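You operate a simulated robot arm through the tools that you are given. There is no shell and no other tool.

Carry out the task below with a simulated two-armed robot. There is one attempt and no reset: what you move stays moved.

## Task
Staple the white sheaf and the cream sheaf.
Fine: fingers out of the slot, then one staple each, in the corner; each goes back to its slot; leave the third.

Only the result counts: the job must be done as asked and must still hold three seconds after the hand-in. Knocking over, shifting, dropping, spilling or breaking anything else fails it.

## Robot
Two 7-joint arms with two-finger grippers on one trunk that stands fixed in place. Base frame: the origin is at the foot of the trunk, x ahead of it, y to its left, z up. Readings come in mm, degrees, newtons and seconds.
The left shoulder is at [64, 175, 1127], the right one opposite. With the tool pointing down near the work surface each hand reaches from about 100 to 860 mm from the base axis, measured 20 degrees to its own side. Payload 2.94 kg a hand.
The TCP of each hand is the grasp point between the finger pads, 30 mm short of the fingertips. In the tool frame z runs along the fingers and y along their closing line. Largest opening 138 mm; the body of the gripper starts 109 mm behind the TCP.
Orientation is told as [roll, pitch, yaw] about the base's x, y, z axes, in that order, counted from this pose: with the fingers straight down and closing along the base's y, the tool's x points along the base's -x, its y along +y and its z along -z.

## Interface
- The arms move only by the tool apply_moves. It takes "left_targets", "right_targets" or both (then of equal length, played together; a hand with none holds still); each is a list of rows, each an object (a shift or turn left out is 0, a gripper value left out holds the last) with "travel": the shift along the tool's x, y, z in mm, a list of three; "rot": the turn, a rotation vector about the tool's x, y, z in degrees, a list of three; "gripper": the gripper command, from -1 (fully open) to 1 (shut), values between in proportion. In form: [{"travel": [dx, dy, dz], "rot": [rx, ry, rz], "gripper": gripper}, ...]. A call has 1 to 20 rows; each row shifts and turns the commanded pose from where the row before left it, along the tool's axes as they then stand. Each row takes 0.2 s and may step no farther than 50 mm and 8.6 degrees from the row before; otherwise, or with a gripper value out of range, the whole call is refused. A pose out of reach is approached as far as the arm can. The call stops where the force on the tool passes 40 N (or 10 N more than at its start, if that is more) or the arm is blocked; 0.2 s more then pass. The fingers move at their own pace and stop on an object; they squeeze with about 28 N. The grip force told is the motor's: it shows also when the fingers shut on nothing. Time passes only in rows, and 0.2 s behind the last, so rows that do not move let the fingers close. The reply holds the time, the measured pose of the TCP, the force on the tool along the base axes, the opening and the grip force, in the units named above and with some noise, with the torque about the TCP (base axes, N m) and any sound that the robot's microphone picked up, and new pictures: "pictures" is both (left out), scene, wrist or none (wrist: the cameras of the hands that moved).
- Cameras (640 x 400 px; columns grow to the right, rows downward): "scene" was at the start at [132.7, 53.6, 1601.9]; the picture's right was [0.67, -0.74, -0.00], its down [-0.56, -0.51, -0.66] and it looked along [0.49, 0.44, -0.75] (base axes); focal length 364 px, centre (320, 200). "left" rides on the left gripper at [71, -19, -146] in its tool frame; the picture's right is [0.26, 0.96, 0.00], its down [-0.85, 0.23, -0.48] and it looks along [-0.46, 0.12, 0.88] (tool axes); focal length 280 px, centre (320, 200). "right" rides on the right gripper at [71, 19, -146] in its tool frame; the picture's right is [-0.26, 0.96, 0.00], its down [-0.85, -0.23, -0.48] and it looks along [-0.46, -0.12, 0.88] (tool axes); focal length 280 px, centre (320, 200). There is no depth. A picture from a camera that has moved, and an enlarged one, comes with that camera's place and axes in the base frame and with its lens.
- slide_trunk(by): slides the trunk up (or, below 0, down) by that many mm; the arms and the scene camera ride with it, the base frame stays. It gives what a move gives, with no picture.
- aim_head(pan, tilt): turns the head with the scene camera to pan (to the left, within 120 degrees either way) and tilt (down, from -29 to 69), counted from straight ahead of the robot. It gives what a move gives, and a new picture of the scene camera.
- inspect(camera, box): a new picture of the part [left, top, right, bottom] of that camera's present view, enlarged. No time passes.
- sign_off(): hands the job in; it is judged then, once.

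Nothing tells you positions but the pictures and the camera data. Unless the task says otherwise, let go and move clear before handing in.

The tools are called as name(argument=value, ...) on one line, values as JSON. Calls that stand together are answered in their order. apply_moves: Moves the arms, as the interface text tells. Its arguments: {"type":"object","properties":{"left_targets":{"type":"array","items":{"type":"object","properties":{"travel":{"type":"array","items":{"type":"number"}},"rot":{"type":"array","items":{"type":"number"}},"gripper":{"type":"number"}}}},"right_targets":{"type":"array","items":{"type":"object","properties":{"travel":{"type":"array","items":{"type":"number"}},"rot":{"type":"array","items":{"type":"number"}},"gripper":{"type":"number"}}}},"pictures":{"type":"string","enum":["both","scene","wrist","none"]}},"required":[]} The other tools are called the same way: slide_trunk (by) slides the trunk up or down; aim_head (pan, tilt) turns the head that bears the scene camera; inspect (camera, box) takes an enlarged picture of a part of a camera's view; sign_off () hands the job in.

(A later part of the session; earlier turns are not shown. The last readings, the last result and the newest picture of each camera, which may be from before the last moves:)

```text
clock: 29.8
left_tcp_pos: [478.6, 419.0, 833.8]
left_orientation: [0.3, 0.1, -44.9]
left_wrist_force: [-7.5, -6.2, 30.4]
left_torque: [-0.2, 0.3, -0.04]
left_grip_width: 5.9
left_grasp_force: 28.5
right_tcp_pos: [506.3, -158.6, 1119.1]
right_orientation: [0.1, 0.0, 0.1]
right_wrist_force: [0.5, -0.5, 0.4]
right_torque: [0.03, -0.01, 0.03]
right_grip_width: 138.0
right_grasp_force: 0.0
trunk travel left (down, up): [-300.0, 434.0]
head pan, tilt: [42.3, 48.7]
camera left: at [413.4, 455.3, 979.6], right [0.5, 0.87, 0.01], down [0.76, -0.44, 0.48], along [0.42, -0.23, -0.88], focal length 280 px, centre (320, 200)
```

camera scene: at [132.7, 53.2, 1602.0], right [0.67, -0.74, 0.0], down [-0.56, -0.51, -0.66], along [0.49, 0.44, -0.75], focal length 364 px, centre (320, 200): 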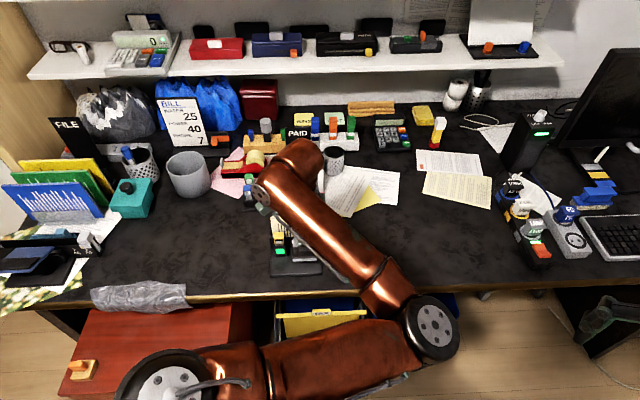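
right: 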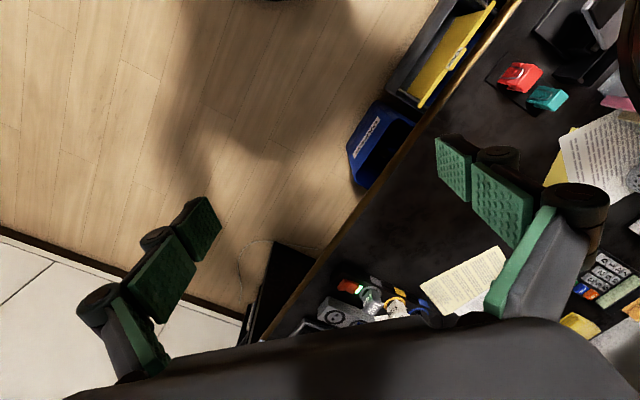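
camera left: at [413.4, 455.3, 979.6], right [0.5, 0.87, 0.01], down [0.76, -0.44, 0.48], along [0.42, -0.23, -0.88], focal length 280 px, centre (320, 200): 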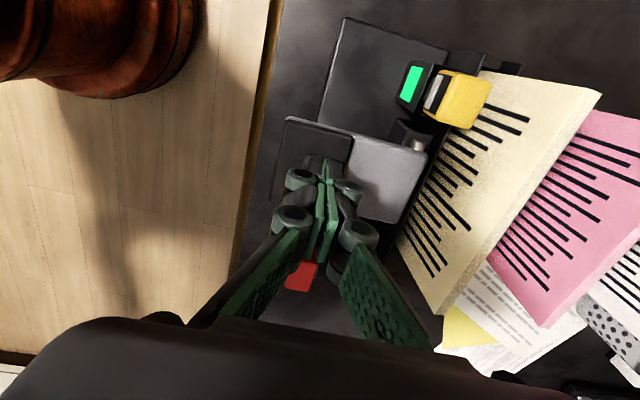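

apply_moves(left_targets=[{"travel": [0, 0, 2], "gripper": 1}, {"travel": [0, 0, 2]}], pictures="wrist")

inspect(camera="left", box=[240, 20, 440, 240])

inspect(camera="scene", box=[255, 190, 345, 280])

```text
clock: 30.3
left_tcp_pos: [479.4, 421.2, 834.0]
left_orientation: [0.6, -0.2, -44.8]
left_wrist_force: [-9.4, -5.9, 26.7]
left_torque: [-0.23, 0.39, 0.07]
left_grip_width: 0.0
left_grasp_force: 28.2
right_tcp_pos: [505.0, -157.2, 1118.4]
right_orientation: [0.1, 0.0, 0.1]
right_wrist_force: [-0.6, 0.0, 0.1]
right_torque: [0.01, 0.02, -0.01]
right_grip_width: 138.0
right_grasp_force: 0.1
trunk travel left (down, up): [-300.0, 434.0]
head pan, tilt: [42.3, 48.7]
stopped in row 2 (left hand): the force on the tool passed its limit at 44 N (the readings are from after the stop); the commanded pose is now the measured one
camera left: at [414.0, 455.9, 979.5], right [0.49, 0.87, 0.01], down [0.76, -0.44, 0.48], along [0.42, -0.23, -0.88], focal length 280 px, centre (320, 200)
```

left: 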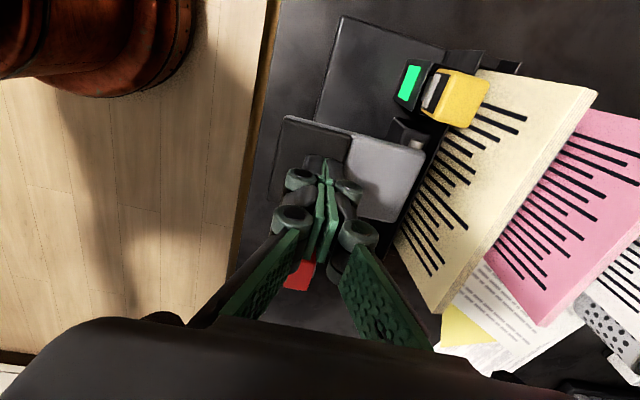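

```text
1.82 times, centred on (340, 130) of left
camera zoom: at [414.0, 455.9, 979.5], right [0.49, 0.87, 0.01], down [0.76, -0.44, 0.48], along [0.42, -0.23, -0.88], focal length 510 px, centre (284, 327)
```

zoom: 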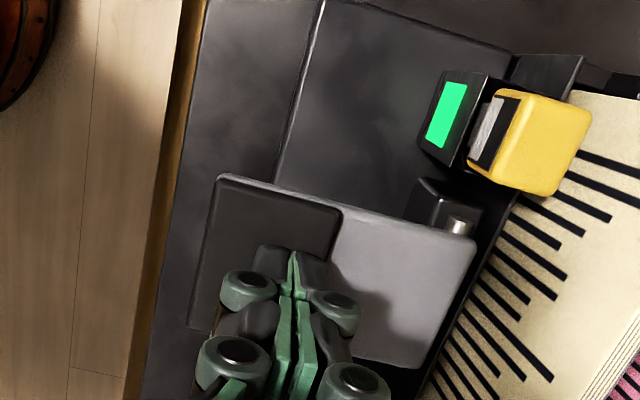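

```text
4.44 times, centred on (300, 235) of scene
camera zoom: at [130.3, 51.1, 1602.2], right [0.67, -0.74, 0.0], down [-0.55, -0.51, -0.66], along [0.49, 0.45, -0.75], focal length 1619 px, centre (409, 44)
```

zoom: 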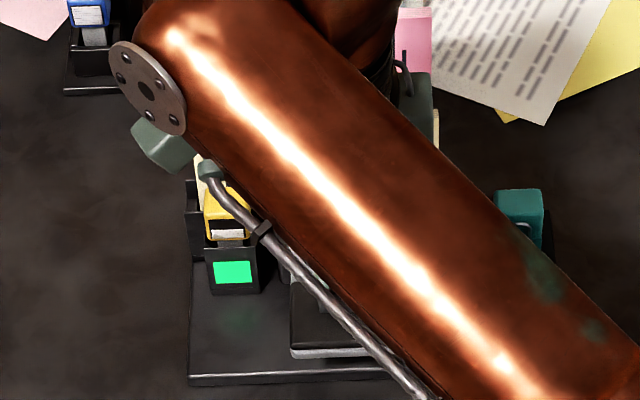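

The lever came to a stop level at about z=804 with 44 N and no sound was reported. Before pressing again, which could double-staple, I'll lift off and look at the lever, the light and the sheaf.

apply_moves(left_targets=[{"travel": [0, 0, -10], "gripper": 1}, {"travel": [0, 0, -20]}, {"travel": [0, 0, -30]}, {"travel": [0, 0, -40]}, {"travel": [0, 0, -40]}])

inspect(camera="scene", box=[255, 190, 345, 280])

inspect(camera="left", box=[270, 30, 450, 230])

```text
clock: 31.5
left_tcp_pos: [477.9, 419.8, 970.0]
left_orientation: [0.1, -0.1, -44.9]
left_wrist_force: [-0.6, 0.2, -0.2]
left_torque: [-0.04, 0.01, 0.02]
left_grip_width: 0.0
left_grasp_force: 28.9
right_tcp_pos: [507.2, -155.1, 1118.0]
right_orientation: [0.0, 0.0, 0.1]
right_wrist_force: [0.1, 0.7, 0.0]
right_torque: [0.0, -0.02, -0.01]
right_grip_width: 137.7
right_grasp_force: 0.1
trunk travel left (down, up): [-300.0, 434.0]
head pan, tilt: [42.3, 48.7]
camera scene: at [132.2, 53.1, 1602.0], right [0.67, -0.74, 0.0], down [-0.56, -0.51, -0.66], along [0.49, 0.44, -0.75], focal length 364 px, centre (320, 200)
camera left: at [414.4, 455.6, 1115.3], right [0.5, 0.87, 0.0], down [0.76, -0.44, 0.48], along [0.42, -0.23, -0.88], focal length 280 px, centre (320, 200)
```

scene: 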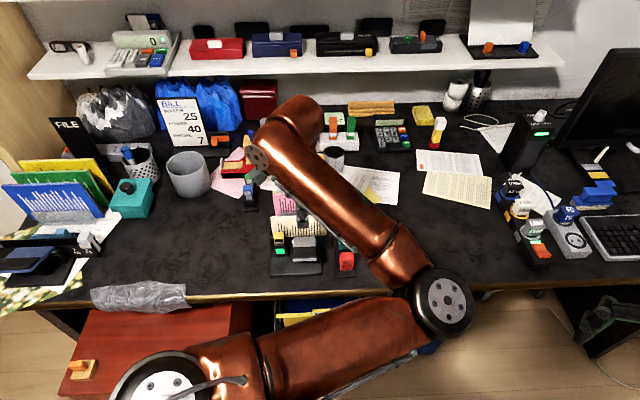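
left: 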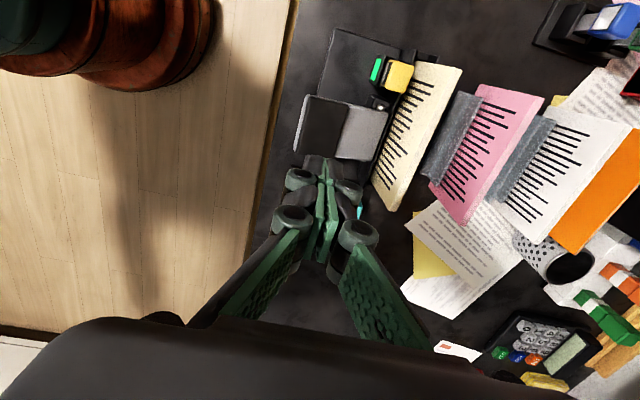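

```text
4.44 times, centred on (300, 235) of scene
camera zoom: at [132.2, 53.1, 1602.0], right [0.67, -0.74, 0.0], down [-0.56, -0.51, -0.66], along [0.49, 0.44, -0.75], focal length 1619 px, centre (409, 44)
```

zoom: 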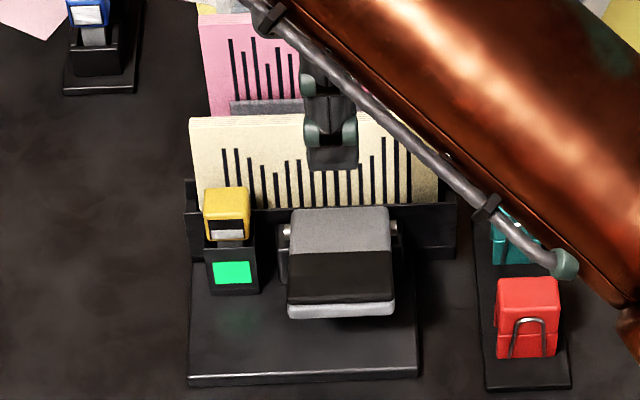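

```text
2.00 times, centred on (360, 130) of left
camera zoom: at [414.4, 455.6, 1115.3], right [0.5, 0.87, 0.0], down [0.76, -0.44, 0.48], along [0.42, -0.23, -0.88], focal length 561 px, centre (240, 340)
```

zoom: 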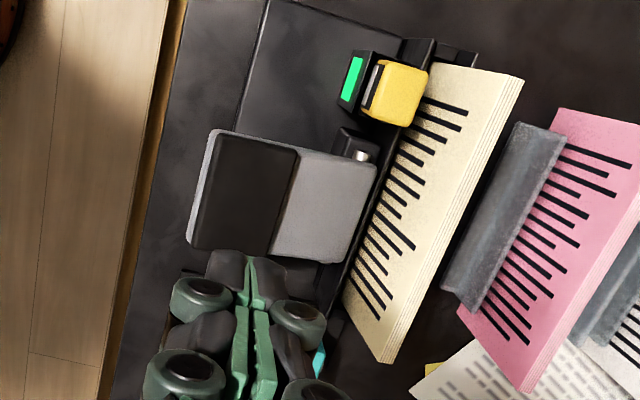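

inspect(camera="scene", box=[278, 225, 302, 240])

inspect(camera="left", box=[360, 45, 430, 115])

inspect(camera="scene", box=[270, 225, 320, 265])

```text
16.00 times, centred on (290, 232) of scene
camera zoom: at [132.2, 53.1, 1602.0], right [0.67, -0.74, 0.0], down [-0.56, -0.51, -0.66], along [0.49, 0.44, -0.75], focal length 5830 px, centre (800, -320)
```

zoom: 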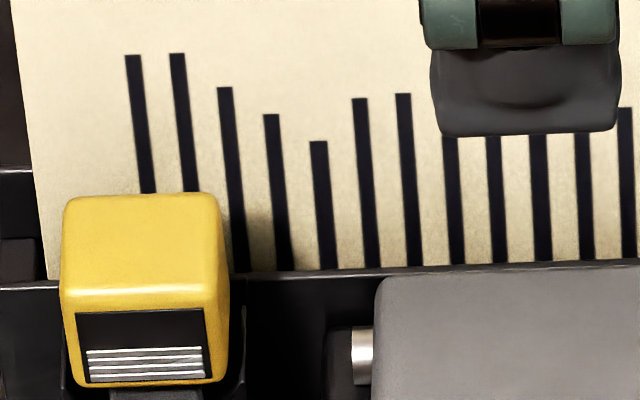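

```text
5.71 times, centred on (395, 80) of left
camera zoom: at [414.4, 455.6, 1115.3], right [0.5, 0.87, 0.0], down [0.76, -0.44, 0.48], along [0.42, -0.23, -0.88], focal length 1602 px, centre (-109, 886)
```

zoom: 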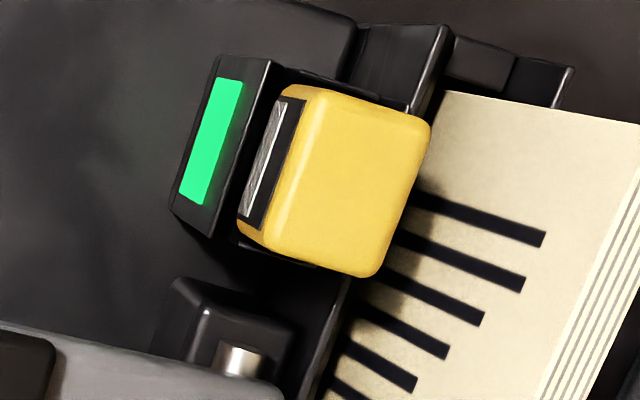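

```text
10.00 times, centred on (295, 245) of scene
camera zoom: at [132.2, 53.1, 1602.0], right [0.67, -0.74, 0.0], down [-0.56, -0.51, -0.66], along [0.49, 0.44, -0.75], focal length 3644 px, centre (570, -250)
```

zoom: 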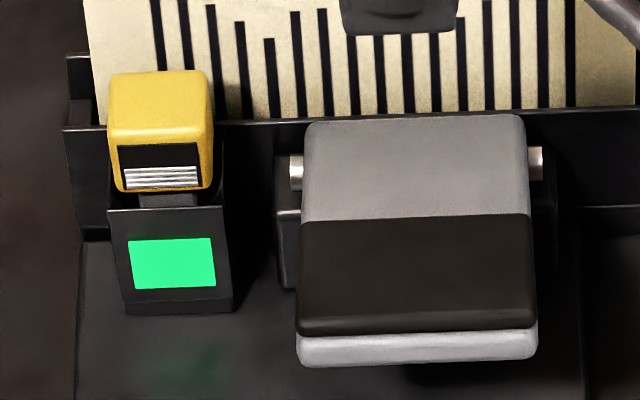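

The lever has sprung back and the light is still green, but the cartridge window seems to show less white than before, so a staple may have been driven. I'll pick the sheaf up again and look at its corner rather than risk a second staple.

apply_moves(left_targets=[{"travel": [3, 33, 0], "gripper": 0.5}, {"travel": [3, 33, 0], "gripper": 0.5}, {"travel": [2.6, 34, 0], "gripper": 0.5}, {"travel": [0, 0, 35]}, {"travel": [0, 0, 35]}, {}], pictures="wrist")

inspect(camera="left", box=[240, 20, 400, 200])

inspect(camera="left", box=[240, 130, 400, 300])

```text
clock: 32.9
left_tcp_pos: [545.0, 496.5, 900.2]
left_orientation: [0.3, -0.1, -44.8]
left_wrist_force: [0.0, -0.3, -0.2]
left_torque: [0.01, 0.01, 0.01]
left_grip_width: 34.7
left_grasp_force: 0.1
right_tcp_pos: [506.8, -157.6, 1118.3]
right_orientation: [0.1, 0.0, 0.1]
right_wrist_force: [0.1, -0.6, -0.1]
right_torque: [-0.03, 0.03, 0.02]
right_grip_width: 138.1
right_grasp_force: 0.1
trunk travel left (down, up): [-300.0, 434.0]
head pan, tilt: [42.3, 48.7]
camera left: at [480.3, 532.7, 1045.5], right [0.5, 0.87, 0.0], down [0.76, -0.44, 0.48], along [0.42, -0.23, -0.88], focal length 280 px, centre (320, 200)
```

left: 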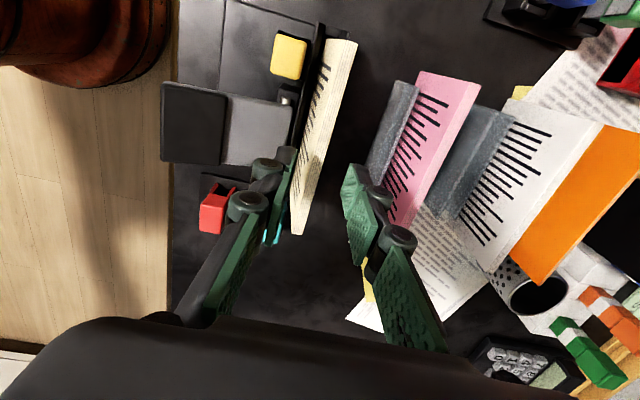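

```text
2.22 times, centred on (320, 110) of left
camera zoom: at [480.3, 532.7, 1045.5], right [0.5, 0.87, 0.0], down [0.76, -0.44, 0.48], along [0.42, -0.23, -0.88], focal length 623 px, centre (320, 400)
```

zoom: 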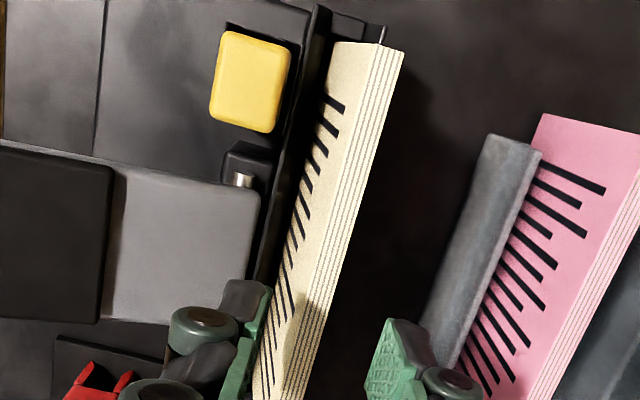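

```text
2.35 times, centred on (320, 215) of left
camera zoom: at [480.3, 532.7, 1045.5], right [0.5, 0.87, 0.0], down [0.76, -0.44, 0.48], along [0.42, -0.23, -0.88], focal length 660 px, centre (320, 165)
```

zoom: 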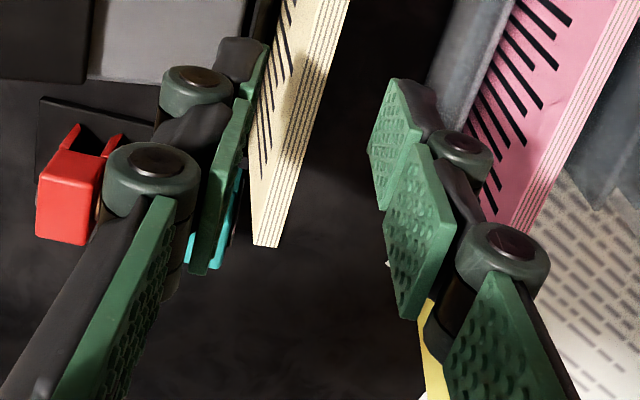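

apply_moves(left_targets=[{"travel": [2.5, -2.5, 0], "gripper": 0.5}, {"travel": [0, 0, 28]}, {"travel": [0, 0, 27.5]}, {"gripper": 0.5}], pictures="wrist")

inspect(camera="left", box=[240, 130, 400, 300])

```text
clock: 33.9
left_tcp_pos: [542.5, 495.7, 845.8]
left_orientation: [0.4, -0.2, -44.9]
left_wrist_force: [0.3, 0.9, 0.4]
left_torque: [-0.02, 0.01, -0.01]
left_grip_width: 34.6
left_grasp_force: 0.0
right_tcp_pos: [506.8, -156.8, 1118.0]
right_orientation: [0.0, 0.0, 0.1]
right_wrist_force: [0.6, 0.7, 0.2]
right_torque: [-0.02, 0.01, 0.01]
right_grip_width: 137.8
right_grasp_force: 0.1
trunk travel left (down, up): [-300.0, 434.0]
head pan, tilt: [42.3, 48.7]
camera left: at [477.1, 532.3, 990.7], right [0.5, 0.87, 0.0], down [0.76, -0.44, 0.48], along [0.42, -0.23, -0.88], focal length 280 px, centre (320, 200)
```

left: 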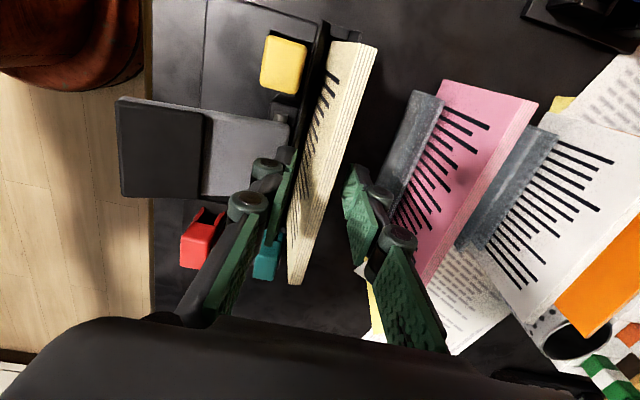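

```text
2.35 times, centred on (320, 215) of left
camera zoom: at [477.1, 532.3, 990.7], right [0.5, 0.87, 0.0], down [0.76, -0.44, 0.48], along [0.42, -0.23, -0.88], focal length 660 px, centre (320, 165)
```

zoom: 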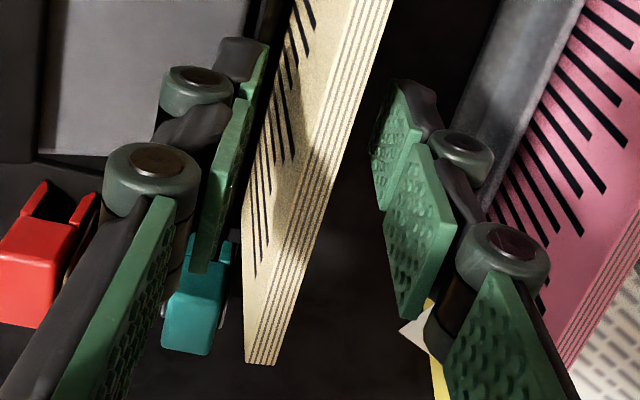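

apply_moves(left_targets=[{"rot": [0.42, -0.14, 0], "gripper": 0.8}, {"gripper": 1}, {"gripper": 1}, {"gripper": 1}, {"gripper": 1}], pictures="none")

```text
clock: 35.1
left_tcp_pos: [540.4, 496.0, 845.4]
left_orientation: [-0.3, -0.2, -44.8]
left_wrist_force: [-10.5, -11.3, -4.0]
left_torque: [-0.71, 0.74, 0.01]
left_grip_width: 11.1
left_grasp_force: 28.3
right_tcp_pos: [507.9, -157.0, 1118.1]
right_orientation: [0.1, 0.0, 0.1]
right_wrist_force: [-0.4, -0.7, 0.0]
right_torque: [-0.04, 0.0, -0.02]
right_grip_width: 138.1
right_grasp_force: 0.0
trunk travel left (down, up): [-300.0, 434.0]
head pan, tilt: [42.3, 48.7]
```

The grip reads 11 mm with a sideways pull, because the sheaf still leans on the back wall. I'll ease toward the trough centre so it straightens between the pads.

apply_moves(left_targets=[{"travel": [0, -2.5, 0], "gripper": 1}, {"travel": [0, -2.5, 0]}, {"gripper": 1}], pictures="none")

```text
clock: 35.9
left_tcp_pos: [538.8, 494.0, 846.3]
left_orientation: [-0.1, -0.3, -44.9]
left_wrist_force: [-6.4, -9.3, -1.4]
left_torque: [-0.57, 0.51, 0.01]
left_grip_width: 9.1
left_grasp_force: 28.4
right_tcp_pos: [506.8, -157.2, 1117.8]
right_orientation: [0.1, 0.0, 0.2]
right_wrist_force: [0.0, -0.1, -0.5]
right_torque: [0.01, 0.01, 0.01]
right_grip_width: 137.9
right_grasp_force: 0.0
trunk travel left (down, up): [-300.0, 434.0]
head pan, tilt: [42.3, 48.7]
```

apply_moves(left_targets=[{"travel": [0, -2, 0], "gripper": 1}, {"travel": [0, -2, 0]}, {"gripper": 1}], pictures="none")

```text
clock: 36.7
left_tcp_pos: [534.4, 492.7, 845.9]
left_orientation: [-0.1, -0.2, -44.8]
left_wrist_force: [-0.7, -0.2, -1.4]
left_torque: [0.0, -0.01, -0.01]
left_grip_width: 8.4
left_grasp_force: 28.0
right_tcp_pos: [508.8, -155.8, 1118.5]
right_orientation: [0.0, 0.1, 0.2]
right_wrist_force: [0.2, -0.7, -0.4]
right_torque: [0.0, 0.03, 0.01]
right_grip_width: 137.9
right_grasp_force: 0.0
trunk travel left (down, up): [-300.0, 434.0]
head pan, tilt: [42.3, 48.7]
```

The sheaf is now held squarely with no residual force. I'll lift it out of the trough and look at its lower-left corner for a staple.

apply_moves(left_targets=[{"travel": [0, 0, -15], "gripper": 1}, {"travel": [0, 0, -25]}, {"travel": [0, 0, -30]}, {"travel": [0, 0, -40]}, {"travel": [0, 0, -40]}])

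inspect(camera="scene", box=[260, 175, 335, 225])

inspect(camera="scene", box=[268, 195, 298, 215])

inspect(camera="scene", box=[270, 225, 320, 265])

```text
clock: 37.9
left_tcp_pos: [533.7, 491.8, 995.5]
left_orientation: [-0.2, -0.2, -44.9]
left_wrist_force: [-0.3, -0.3, -1.0]
left_torque: [0.02, 0.02, 0.01]
left_grip_width: 8.0
left_grasp_force: 27.7
right_tcp_pos: [507.9, -157.1, 1118.1]
right_orientation: [-0.1, 0.0, 0.1]
right_wrist_force: [-0.1, -0.4, 0.2]
right_torque: [0.03, -0.02, -0.02]
right_grip_width: 138.1
right_grasp_force: 0.0
trunk travel left (down, up): [-300.0, 434.0]
head pan, tilt: [42.3, 48.7]
camera scene: at [132.2, 52.8, 1602.0], right [0.67, -0.74, 0.0], down [-0.56, -0.51, -0.66], along [0.49, 0.44, -0.75], focal length 364 px, centre (320, 200)
camera left: at [469.8, 528.2, 1140.5], right [0.5, 0.87, 0.0], down [0.76, -0.43, 0.48], along [0.41, -0.24, -0.88], focal length 280 px, centre (320, 200)
```

scene: 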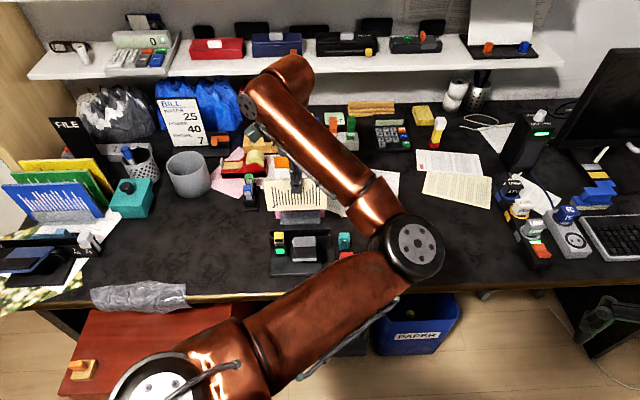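
left: 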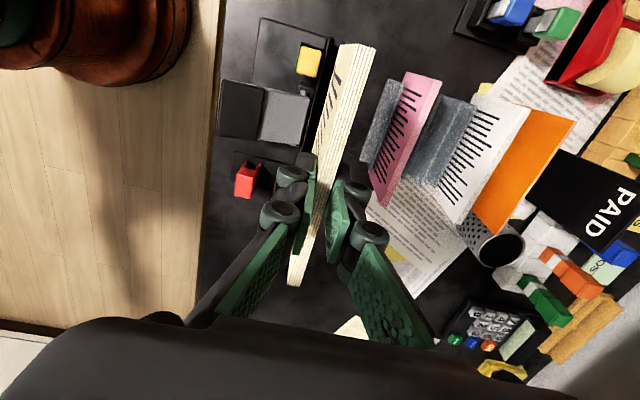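

```text
8.00 times, centred on (298, 200) of scene
camera zoom: at [132.2, 52.8, 1602.0], right [0.67, -0.74, 0.0], down [-0.56, -0.51, -0.66], along [0.49, 0.44, -0.75], focal length 2915 px, centre (500, 200)
```

zoom: 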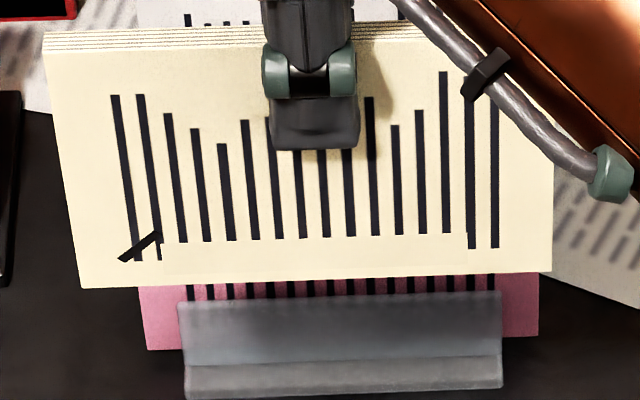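

```text
16.00 times, centred on (283, 205) of scene
camera zoom: at [132.2, 52.8, 1602.0], right [0.67, -0.74, 0.0], down [-0.56, -0.51, -0.66], along [0.49, 0.44, -0.75], focal length 5830 px, centre (912, 120)
```

zoom: 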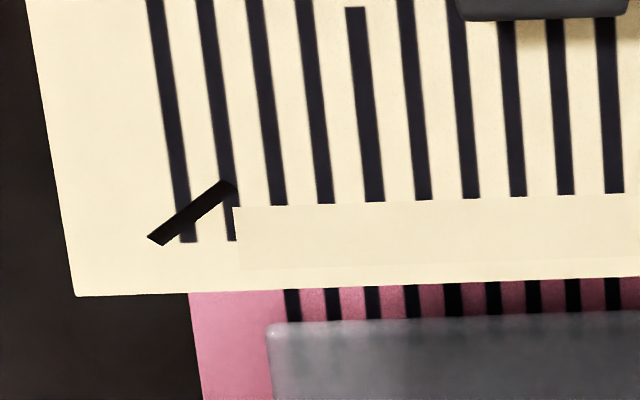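

```text
10.00 times, centred on (295, 245) of scene
camera zoom: at [132.2, 52.8, 1602.0], right [0.67, -0.74, 0.0], down [-0.56, -0.51, -0.66], along [0.49, 0.44, -0.75], focal length 3644 px, centre (570, -250)
```

zoom: 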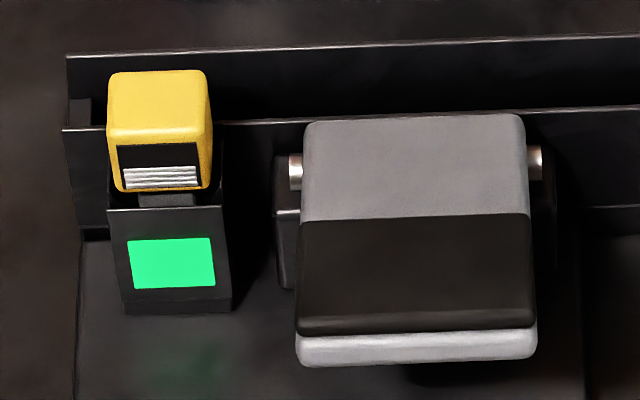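

A single diagonal staple is clearly visible in the cream sheaf's lower-left corner, and nothing else has changed. I'll check how the sheaf sits in the jaws now, so it can go back to its slot accurately.

inspect(camera="left", box=[310, 30, 390, 90])

inspect(camera="left", box=[270, 240, 340, 300])

inspect(camera="left", box=[340, 50, 560, 270])

```text
6.67 times, centred on (350, 60) of left
camera zoom: at [469.8, 528.2, 1140.5], right [0.5, 0.87, 0.0], down [0.76, -0.43, 0.48], along [0.41, -0.24, -0.88], focal length 1869 px, centre (120, 1133)
```

zoom: 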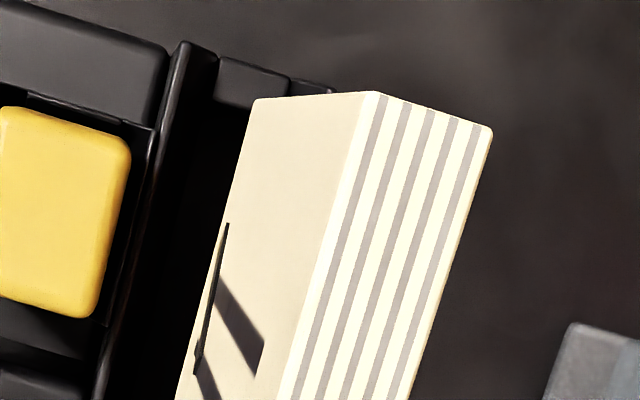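

```text
6.67 times, centred on (305, 270) of left
camera zoom: at [469.8, 528.2, 1140.5], right [0.5, 0.87, 0.0], down [0.76, -0.43, 0.48], along [0.41, -0.24, -0.88], focal length 1869 px, centre (420, -267)
```

zoom: 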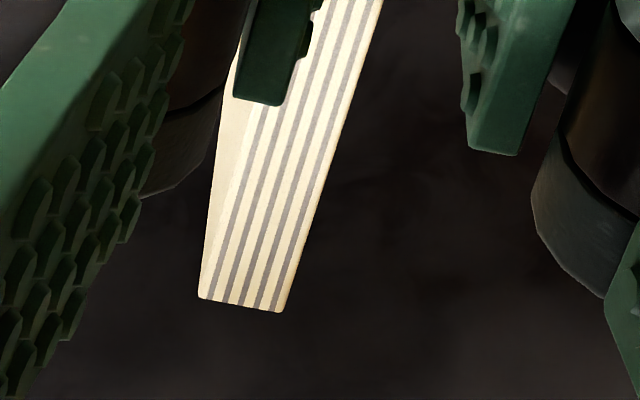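

```text
1.82 times, centred on (450, 160) of left
camera zoom: at [469.8, 528.2, 1140.5], right [0.5, 0.87, 0.0], down [0.76, -0.43, 0.48], along [0.41, -0.24, -0.88], focal length 510 px, centre (84, 273)
```

zoom: 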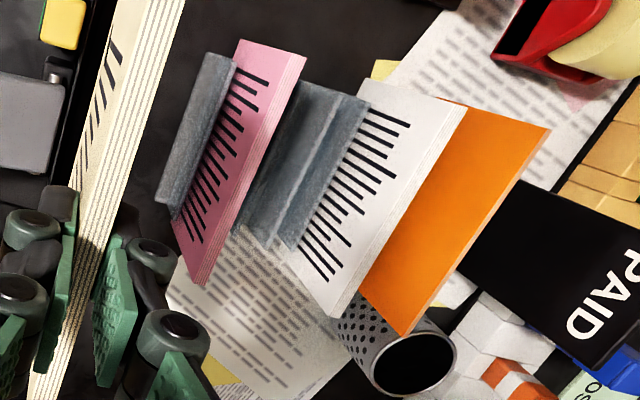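

One staple, sheaf held as at first pick-up to within about 1 mm. I'll carry it back above its empty slot between pink and white.

apply_moves(left_targets=[{"travel": [-1, 30, 0], "rot": [0, 0.28, 0.6], "gripper": 1}, {"travel": [-1, 41, 0]}, {"travel": [-1.2, 41, 0]}, {"travel": [-1, 40, 0]}, {}])

inspect(camera="scene", box=[255, 130, 345, 220])

inspect(camera="left", box=[240, 20, 440, 220])

```text
clock: 39.1
left_tcp_pos: [646.9, 596.7, 997.0]
left_orientation: [-0.1, 0.0, -45.7]
left_wrist_force: [-0.5, 0.1, -1.3]
left_torque: [0.04, -0.01, -0.04]
left_grip_width: 8.3
left_grasp_force: 27.3
right_tcp_pos: [508.3, -158.1, 1118.1]
right_orientation: [0.0, 0.0, 0.0]
right_wrist_force: [-0.2, 0.0, 0.2]
right_torque: [0.04, -0.03, 0.02]
right_grip_width: 138.1
right_grasp_force: 0.1
trunk travel left (down, up): [-300.0, 434.0]
head pan, tilt: [42.3, 48.7]
camera scene: at [132.7, 52.0, 1602.0], right [0.67, -0.74, 0.0], down [-0.56, -0.51, -0.66], along [0.49, 0.45, -0.75], focal length 364 px, centre (320, 200)
camera left: at [583.5, 633.2, 1142.9], right [0.51, 0.86, 0.0], down [0.76, -0.44, 0.47], along [0.41, -0.24, -0.88], focal length 280 px, centre (320, 200)
```

scene: 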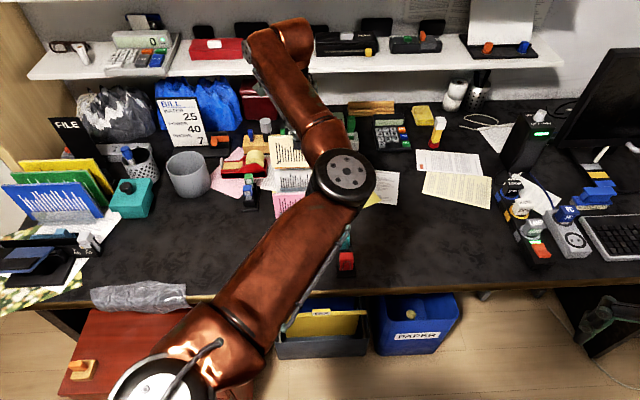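
left: 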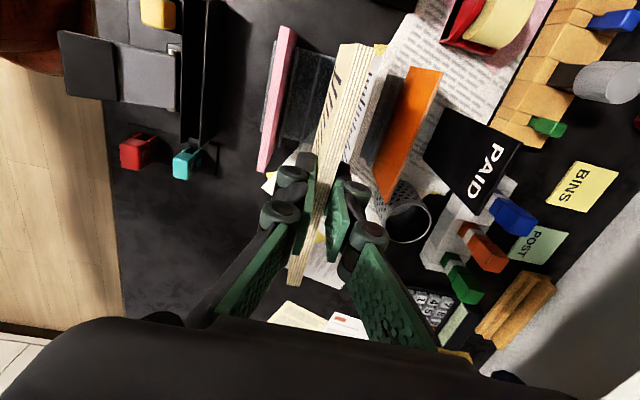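

```text
4.44 times, centred on (300, 175) of scene
camera zoom: at [132.7, 52.0, 1602.0], right [0.67, -0.74, 0.0], down [-0.56, -0.51, -0.66], along [0.49, 0.45, -0.75], focal length 1619 px, centre (409, 311)
```

zoom: 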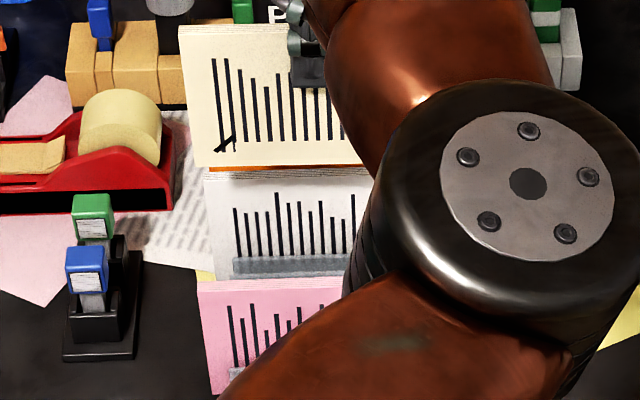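

```text
2.00 times, centred on (340, 120) of left
camera zoom: at [583.5, 633.2, 1142.9], right [0.51, 0.86, 0.0], down [0.76, -0.44, 0.47], along [0.41, -0.24, -0.88], focal length 561 px, centre (280, 360)
```

zoom: 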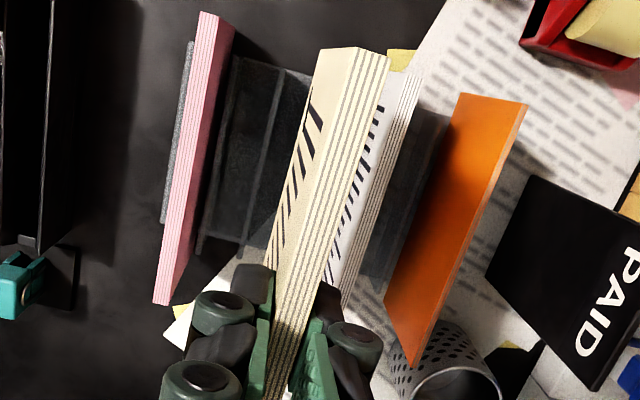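

apply_moves(left_targets=[{"travel": [1.3, -2.2, 0], "gripper": 1}, {}, {}], pictures="none")

apply_moves(left_targets=[{}], pictures="wrist")

inspect(camera="left", box=[240, 20, 440, 220])

```text
clock: 39.9
left_tcp_pos: [643.6, 595.9, 995.3]
left_orientation: [-0.2, 0.1, -45.5]
left_wrist_force: [0.3, 0.5, -1.5]
left_torque: [0.01, 0.02, 0.03]
left_grip_width: 8.1
left_grasp_force: 28.3
right_tcp_pos: [507.6, -157.0, 1118.6]
right_orientation: [0.0, 0.1, 0.0]
right_wrist_force: [0.1, -0.5, 0.3]
right_torque: [0.01, -0.01, 0.03]
right_grip_width: 137.8
right_grasp_force: 0.0
trunk travel left (down, up): [-300.0, 434.0]
head pan, tilt: [42.3, 48.7]
```

```text
clock: 40.3
left_tcp_pos: [642.2, 596.2, 994.8]
left_orientation: [-0.2, 0.1, -45.5]
left_wrist_force: [0.3, 0.3, -0.7]
left_torque: [-0.02, 0.0, -0.05]
left_grip_width: 8.3
left_grasp_force: 28.0
right_tcp_pos: [507.0, -155.8, 1117.2]
right_orientation: [0.1, 0.1, 0.0]
right_wrist_force: [0.9, -0.9, 0.2]
right_torque: [0.0, 0.01, 0.01]
right_grip_width: 138.1
right_grasp_force: 0.0
trunk travel left (down, up): [-300.0, 434.0]
head pan, tilt: [42.3, 48.7]
camera left: at [580.3, 633.2, 1141.6], right [0.51, 0.86, 0.0], down [0.76, -0.44, 0.47], along [0.41, -0.24, -0.88], focal length 280 px, centre (320, 200)
```

left: 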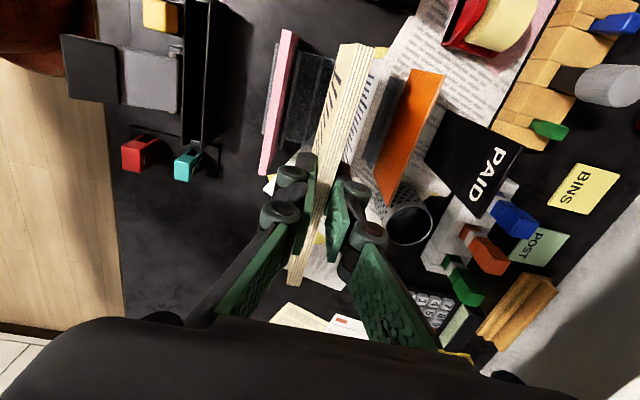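

```text
2.00 times, centred on (340, 120) of left
camera zoom: at [580.3, 633.2, 1141.6], right [0.51, 0.86, 0.0], down [0.76, -0.44, 0.47], along [0.41, -0.24, -0.88], focal length 561 px, centre (280, 360)
```

zoom: 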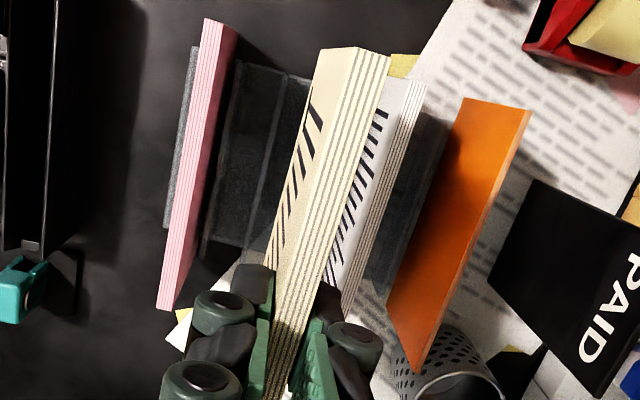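

The view now matches the one right after the first lift, so the sheaf is directly above its slot. Lowering, slowly for the last part.

apply_moves(left_targets=[{"travel": [0, 0, 35], "gripper": 1}, {"travel": [0, 0, 40]}, {"travel": [0, 0, 35]}, {}], pictures="wrist")

inspect(camera="left", box=[240, 20, 440, 220])

inspect(camera="scene", box=[255, 130, 345, 220])

```text
clock: 41.3
left_tcp_pos: [642.3, 594.5, 884.0]
left_orientation: [-0.1, 0.1, -45.6]
left_wrist_force: [-0.8, 0.7, -0.4]
left_torque: [-0.03, -0.02, 0.01]
left_grip_width: 8.4
left_grasp_force: 28.4
right_tcp_pos: [507.5, -155.9, 1118.1]
right_orientation: [-0.1, 0.0, 0.0]
right_wrist_force: [-0.5, -0.2, 0.8]
right_torque: [0.02, 0.0, 0.01]
right_grip_width: 138.1
right_grasp_force: 0.1
trunk travel left (down, up): [-300.0, 434.0]
head pan, tilt: [42.3, 48.7]
camera left: at [579.3, 632.4, 1030.9], right [0.51, 0.86, 0.0], down [0.76, -0.44, 0.47], along [0.41, -0.24, -0.88], focal length 280 px, centre (320, 200)
```

left: 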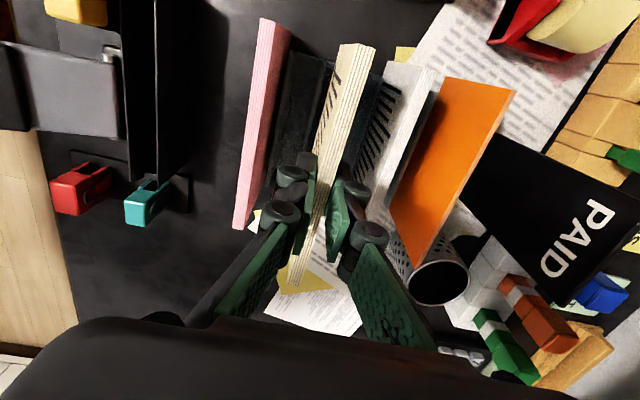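

```text
2.00 times, centred on (340, 120) of left
camera zoom: at [579.3, 632.4, 1030.9], right [0.51, 0.86, 0.0], down [0.76, -0.44, 0.47], along [0.41, -0.24, -0.88], focal length 561 px, centre (280, 360)
```

zoom: 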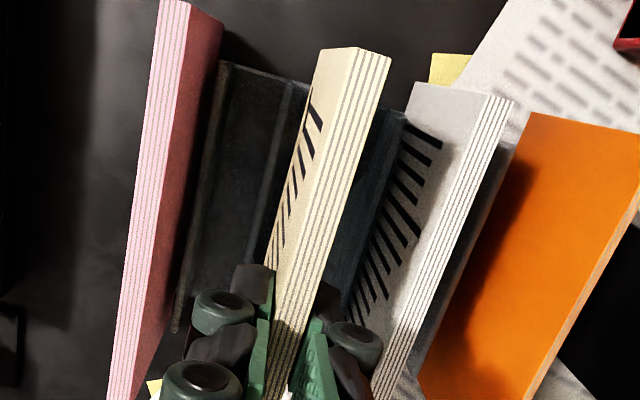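

```text
4.44 times, centred on (300, 175) of scene
camera zoom: at [132.3, 52.9, 1602.1], right [0.67, -0.74, 0.0], down [-0.56, -0.51, -0.66], along [0.49, 0.44, -0.75], focal length 1619 px, centre (409, 311)
```

zoom: 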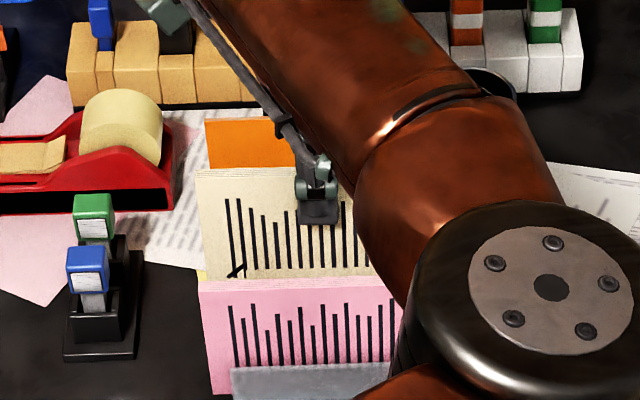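

apply_moves(left_targets=[{"travel": [0, 0, 6], "gripper": 1}, {"travel": [0, 0, 6]}, {"travel": [0, 0, 6]}, {"travel": [0, 0, 6]}], pictures="none")

apply_moves(left_targets=[{"travel": [0, 0, 6], "gripper": 1}, {"travel": [0, 0, 5]}, {"travel": [0, 0, 5]}, {}], pictures="wrist")

```text
clock: 42.3
left_tcp_pos: [643.0, 595.8, 861.6]
left_orientation: [-0.2, 0.1, -45.6]
left_wrist_force: [0.0, 0.6, -1.2]
left_torque: [0.0, 0.02, -0.02]
left_grip_width: 8.3
left_grasp_force: 28.0
right_tcp_pos: [508.0, -156.3, 1118.9]
right_orientation: [0.0, 0.0, 0.2]
right_wrist_force: [-0.1, 0.5, -0.3]
right_torque: [-0.03, 0.03, -0.01]
right_grip_width: 137.7
right_grasp_force: 0.2
trunk travel left (down, up): [-300.0, 434.0]
head pan, tilt: [42.3, 48.7]
```

```text
clock: 43.3
left_tcp_pos: [643.9, 595.3, 844.8]
left_orientation: [-0.3, 0.2, -45.6]
left_wrist_force: [-0.6, 1.0, -1.6]
left_torque: [-0.02, 0.01, 0.01]
left_grip_width: 8.3
left_grasp_force: 28.5
right_tcp_pos: [507.8, -156.0, 1116.4]
right_orientation: [0.0, 0.2, 0.0]
right_wrist_force: [-0.5, 0.3, -0.3]
right_torque: [0.03, 0.01, 0.0]
right_grip_width: 138.3
right_grasp_force: 0.0
trunk travel left (down, up): [-300.0, 434.0]
head pan, tilt: [42.3, 48.7]
camera left: at [580.0, 632.6, 990.7], right [0.51, 0.86, 0.0], down [0.76, -0.44, 0.47], along [0.41, -0.24, -0.88], focal length 280 px, centre (320, 200)
```

left: 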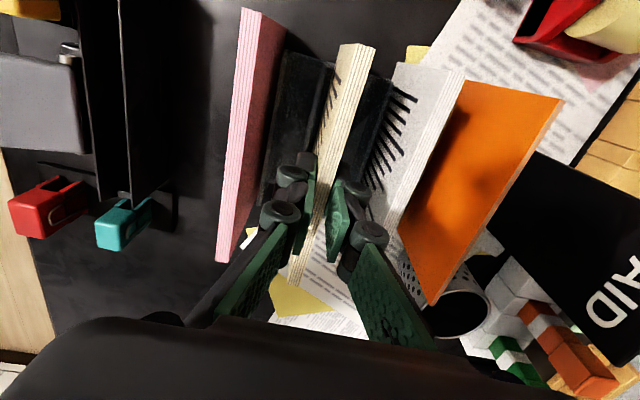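

apply_moves(left_targets=[{"travel": [0, 0, 3], "gripper": 1}, {"travel": [0, 0, 2]}, {}], pictures="none")

apply_moves(left_targets=[{"travel": [0, 0, 1.5], "gripper": 1}, {}], pictures="none")

```text
clock: 44.1
left_tcp_pos: [643.6, 594.9, 839.0]
left_orientation: [-0.3, 0.2, -45.5]
left_wrist_force: [-0.2, 0.4, -1.0]
left_torque: [-0.01, -0.01, 0.04]
left_grip_width: 8.3
left_grasp_force: 28.9
right_tcp_pos: [508.6, -155.6, 1117.9]
right_orientation: [0.0, 0.1, 0.1]
right_wrist_force: [0.5, 0.1, 0.3]
right_torque: [0.0, 0.0, -0.02]
right_grip_width: 138.3
right_grasp_force: 0.0
trunk travel left (down, up): [-300.0, 434.0]
head pan, tilt: [42.3, 48.7]
```

```text
clock: 44.7
left_tcp_pos: [642.6, 596.8, 837.3]
left_orientation: [-0.3, 0.1, -45.5]
left_wrist_force: [0.2, 1.1, -0.8]
left_torque: [0.0, 0.01, 0.02]
left_grip_width: 8.4
left_grasp_force: 27.9
right_tcp_pos: [508.1, -157.1, 1117.0]
right_orientation: [0.0, 0.1, 0.1]
right_wrist_force: [-0.2, 0.0, -0.3]
right_torque: [0.01, 0.02, 0.01]
right_grip_width: 138.0
right_grasp_force: 0.1
trunk travel left (down, up): [-300.0, 434.0]
head pan, tilt: [42.3, 48.7]
```

apply_moves(left_targets=[{"travel": [0, 0, 1.2], "gripper": 1}, {}], pictures="none")

apply_moves(left_targets=[{"travel": [0, 0, 1], "gripper": 1}, {}], pictures="none")

```text
clock: 45.3
left_tcp_pos: [643.3, 596.0, 835.9]
left_orientation: [-0.2, 0.1, -45.7]
left_wrist_force: [0.4, 0.0, -0.2]
left_torque: [-0.04, -0.05, 0.01]
left_grip_width: 8.4
left_grasp_force: 27.7
right_tcp_pos: [509.3, -155.6, 1118.0]
right_orientation: [-0.1, 0.2, 0.1]
right_wrist_force: [-0.3, 0.7, 0.1]
right_torque: [0.0, 0.0, -0.02]
right_grip_width: 137.9
right_grasp_force: 0.1
trunk travel left (down, up): [-300.0, 434.0]
head pan, tilt: [42.3, 48.7]
```

```text
clock: 45.9
left_tcp_pos: [643.1, 596.5, 837.3]
left_orientation: [-0.1, 0.0, -45.4]
left_wrist_force: [-0.5, 0.7, 1.1]
left_torque: [-0.11, -0.08, -0.01]
left_grip_width: 8.5
left_grasp_force: 27.6
right_tcp_pos: [509.8, -154.9, 1118.8]
right_orientation: [0.1, 0.1, 0.0]
right_wrist_force: [0.4, -0.2, 0.1]
right_torque: [-0.01, 0.02, 0.01]
right_grip_width: 138.0
right_grasp_force: 0.1
trunk travel left (down, up): [-300.0, 434.0]
head pan, tilt: [42.3, 48.7]
```

The sheaf has just touched the bottom of its slot. I'll release it and rise.

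apply_moves(left_targets=[{"gripper": 0.85}, {"gripper": 0.6}, {"gripper": 0.25}, {"gripper": 0.25}, {"gripper": 0.25}], pictures="wrist")

inspect(camera="left", box=[220, 20, 440, 300])

```text
clock: 47.1
left_tcp_pos: [643.3, 594.7, 837.4]
left_orientation: [-0.2, 0.1, -45.5]
left_wrist_force: [0.2, -0.3, 0.4]
left_torque: [0.02, -0.02, 0.02]
left_grip_width: 51.8
left_grasp_force: 0.0
right_tcp_pos: [509.2, -155.8, 1116.8]
right_orientation: [-0.1, 0.1, 0.2]
right_wrist_force: [-0.4, -1.1, -0.2]
right_torque: [-0.03, 0.0, 0.02]
right_grip_width: 138.2
right_grasp_force: 0.0
trunk travel left (down, up): [-300.0, 434.0]
head pan, tilt: [42.3, 48.7]
camera left: at [579.9, 632.0, 982.0], right [0.51, 0.86, 0.0], down [0.76, -0.44, 0.47], along [0.41, -0.24, -0.88], focal length 280 px, centre (320, 200)
```

left: 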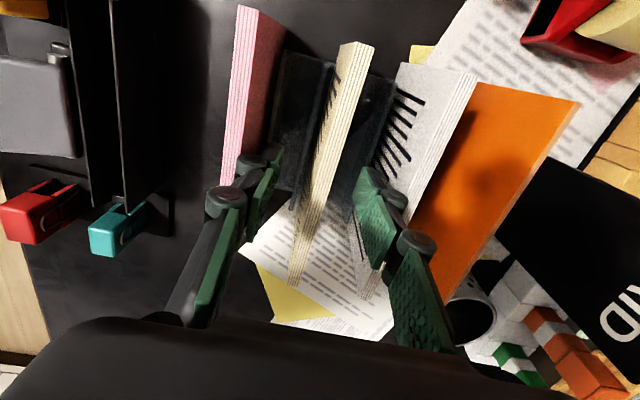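

```text
1.43 times, centred on (330, 160) of left
camera zoom: at [579.9, 632.0, 982.0], right [0.51, 0.86, 0.0], down [0.76, -0.44, 0.47], along [0.41, -0.24, -0.88], focal length 401 px, centre (306, 257)
```

zoom: 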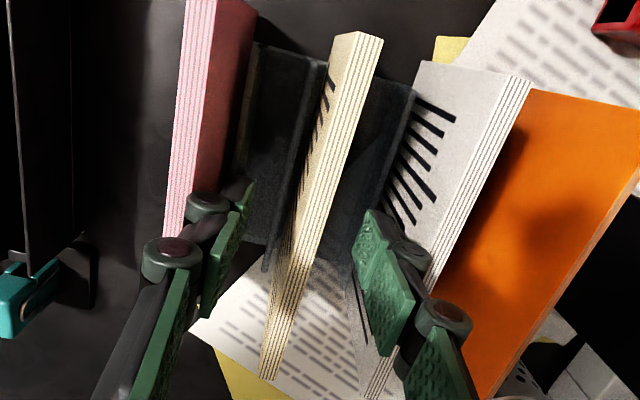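

The cream sheaf is back in its slot, just as it was. Next I'll rise, move on to the white sheaf and check alignment from above.

apply_moves(left_targets=[{"travel": [0, 0, -20], "gripper": 0.25}, {"travel": [0, 0, -40]}, {"travel": [0, 0, -40]}, {"travel": [0, 25, 0]}, {"travel": [0, 24, 0]}, {}])

inspect(camera="left", box=[290, 30, 390, 130])

inspect(camera="left", box=[260, 130, 380, 250])

```text
clock: 48.5
left_tcp_pos: [678.6, 630.2, 935.8]
left_orientation: [-0.1, 0.1, -45.6]
left_wrist_force: [0.4, 0.1, 0.2]
left_torque: [0.03, -0.01, -0.01]
left_grip_width: 52.0
left_grasp_force: 0.1
right_tcp_pos: [508.0, -156.8, 1117.8]
right_orientation: [0.0, 0.1, 0.0]
right_wrist_force: [0.7, -0.5, 0.3]
right_torque: [0.05, 0.02, 0.02]
right_grip_width: 138.1
right_grasp_force: 0.2
trunk travel left (down, up): [-300.0, 434.0]
head pan, tilt: [42.3, 48.7]
camera scene: at [133.0, 52.7, 1601.9], right [0.67, -0.74, 0.0], down [-0.56, -0.51, -0.66], along [0.49, 0.44, -0.75], focal length 364 px, centre (320, 200)
camera left: at [615.8, 666.8, 1081.5], right [0.51, 0.86, 0.0], down [0.76, -0.44, 0.47], along [0.41, -0.24, -0.88], focal length 280 px, centre (320, 200)
```

scene: 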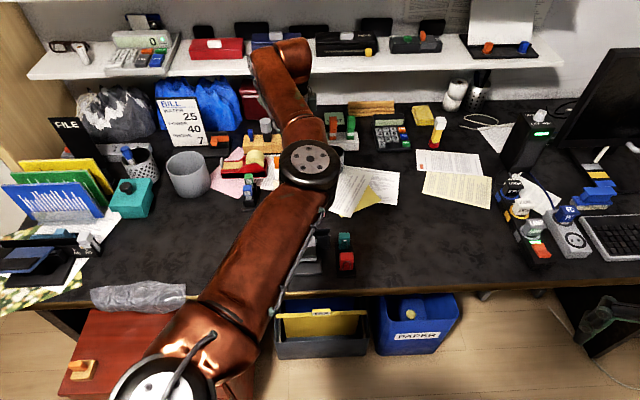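
left: 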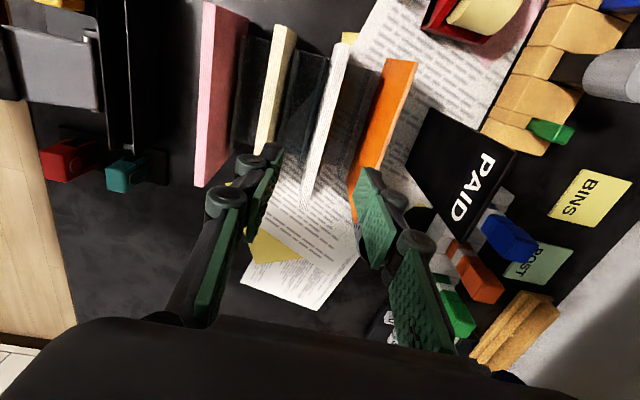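

```text
4.00 times, centred on (340, 80) of left
camera zoom: at [615.8, 666.8, 1081.5], right [0.51, 0.86, 0.0], down [0.76, -0.44, 0.47], along [0.41, -0.24, -0.88], focal length 1122 px, centre (240, 680)
```

zoom: 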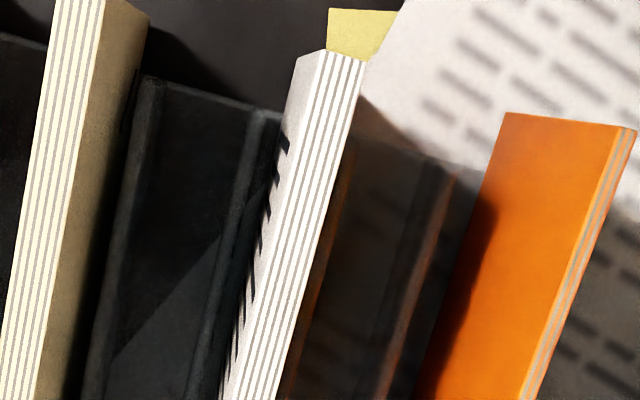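

```text
3.33 times, centred on (320, 190) of left
camera zoom: at [615.8, 666.8, 1081.5], right [0.51, 0.86, 0.0], down [0.76, -0.44, 0.47], along [0.41, -0.24, -0.88], focal length 935 px, centre (320, 233)
```

zoom: 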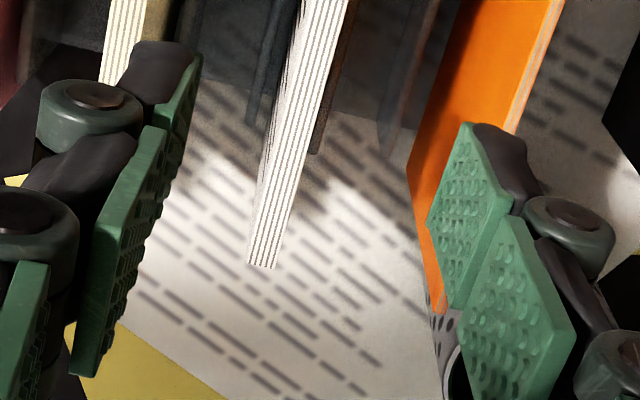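

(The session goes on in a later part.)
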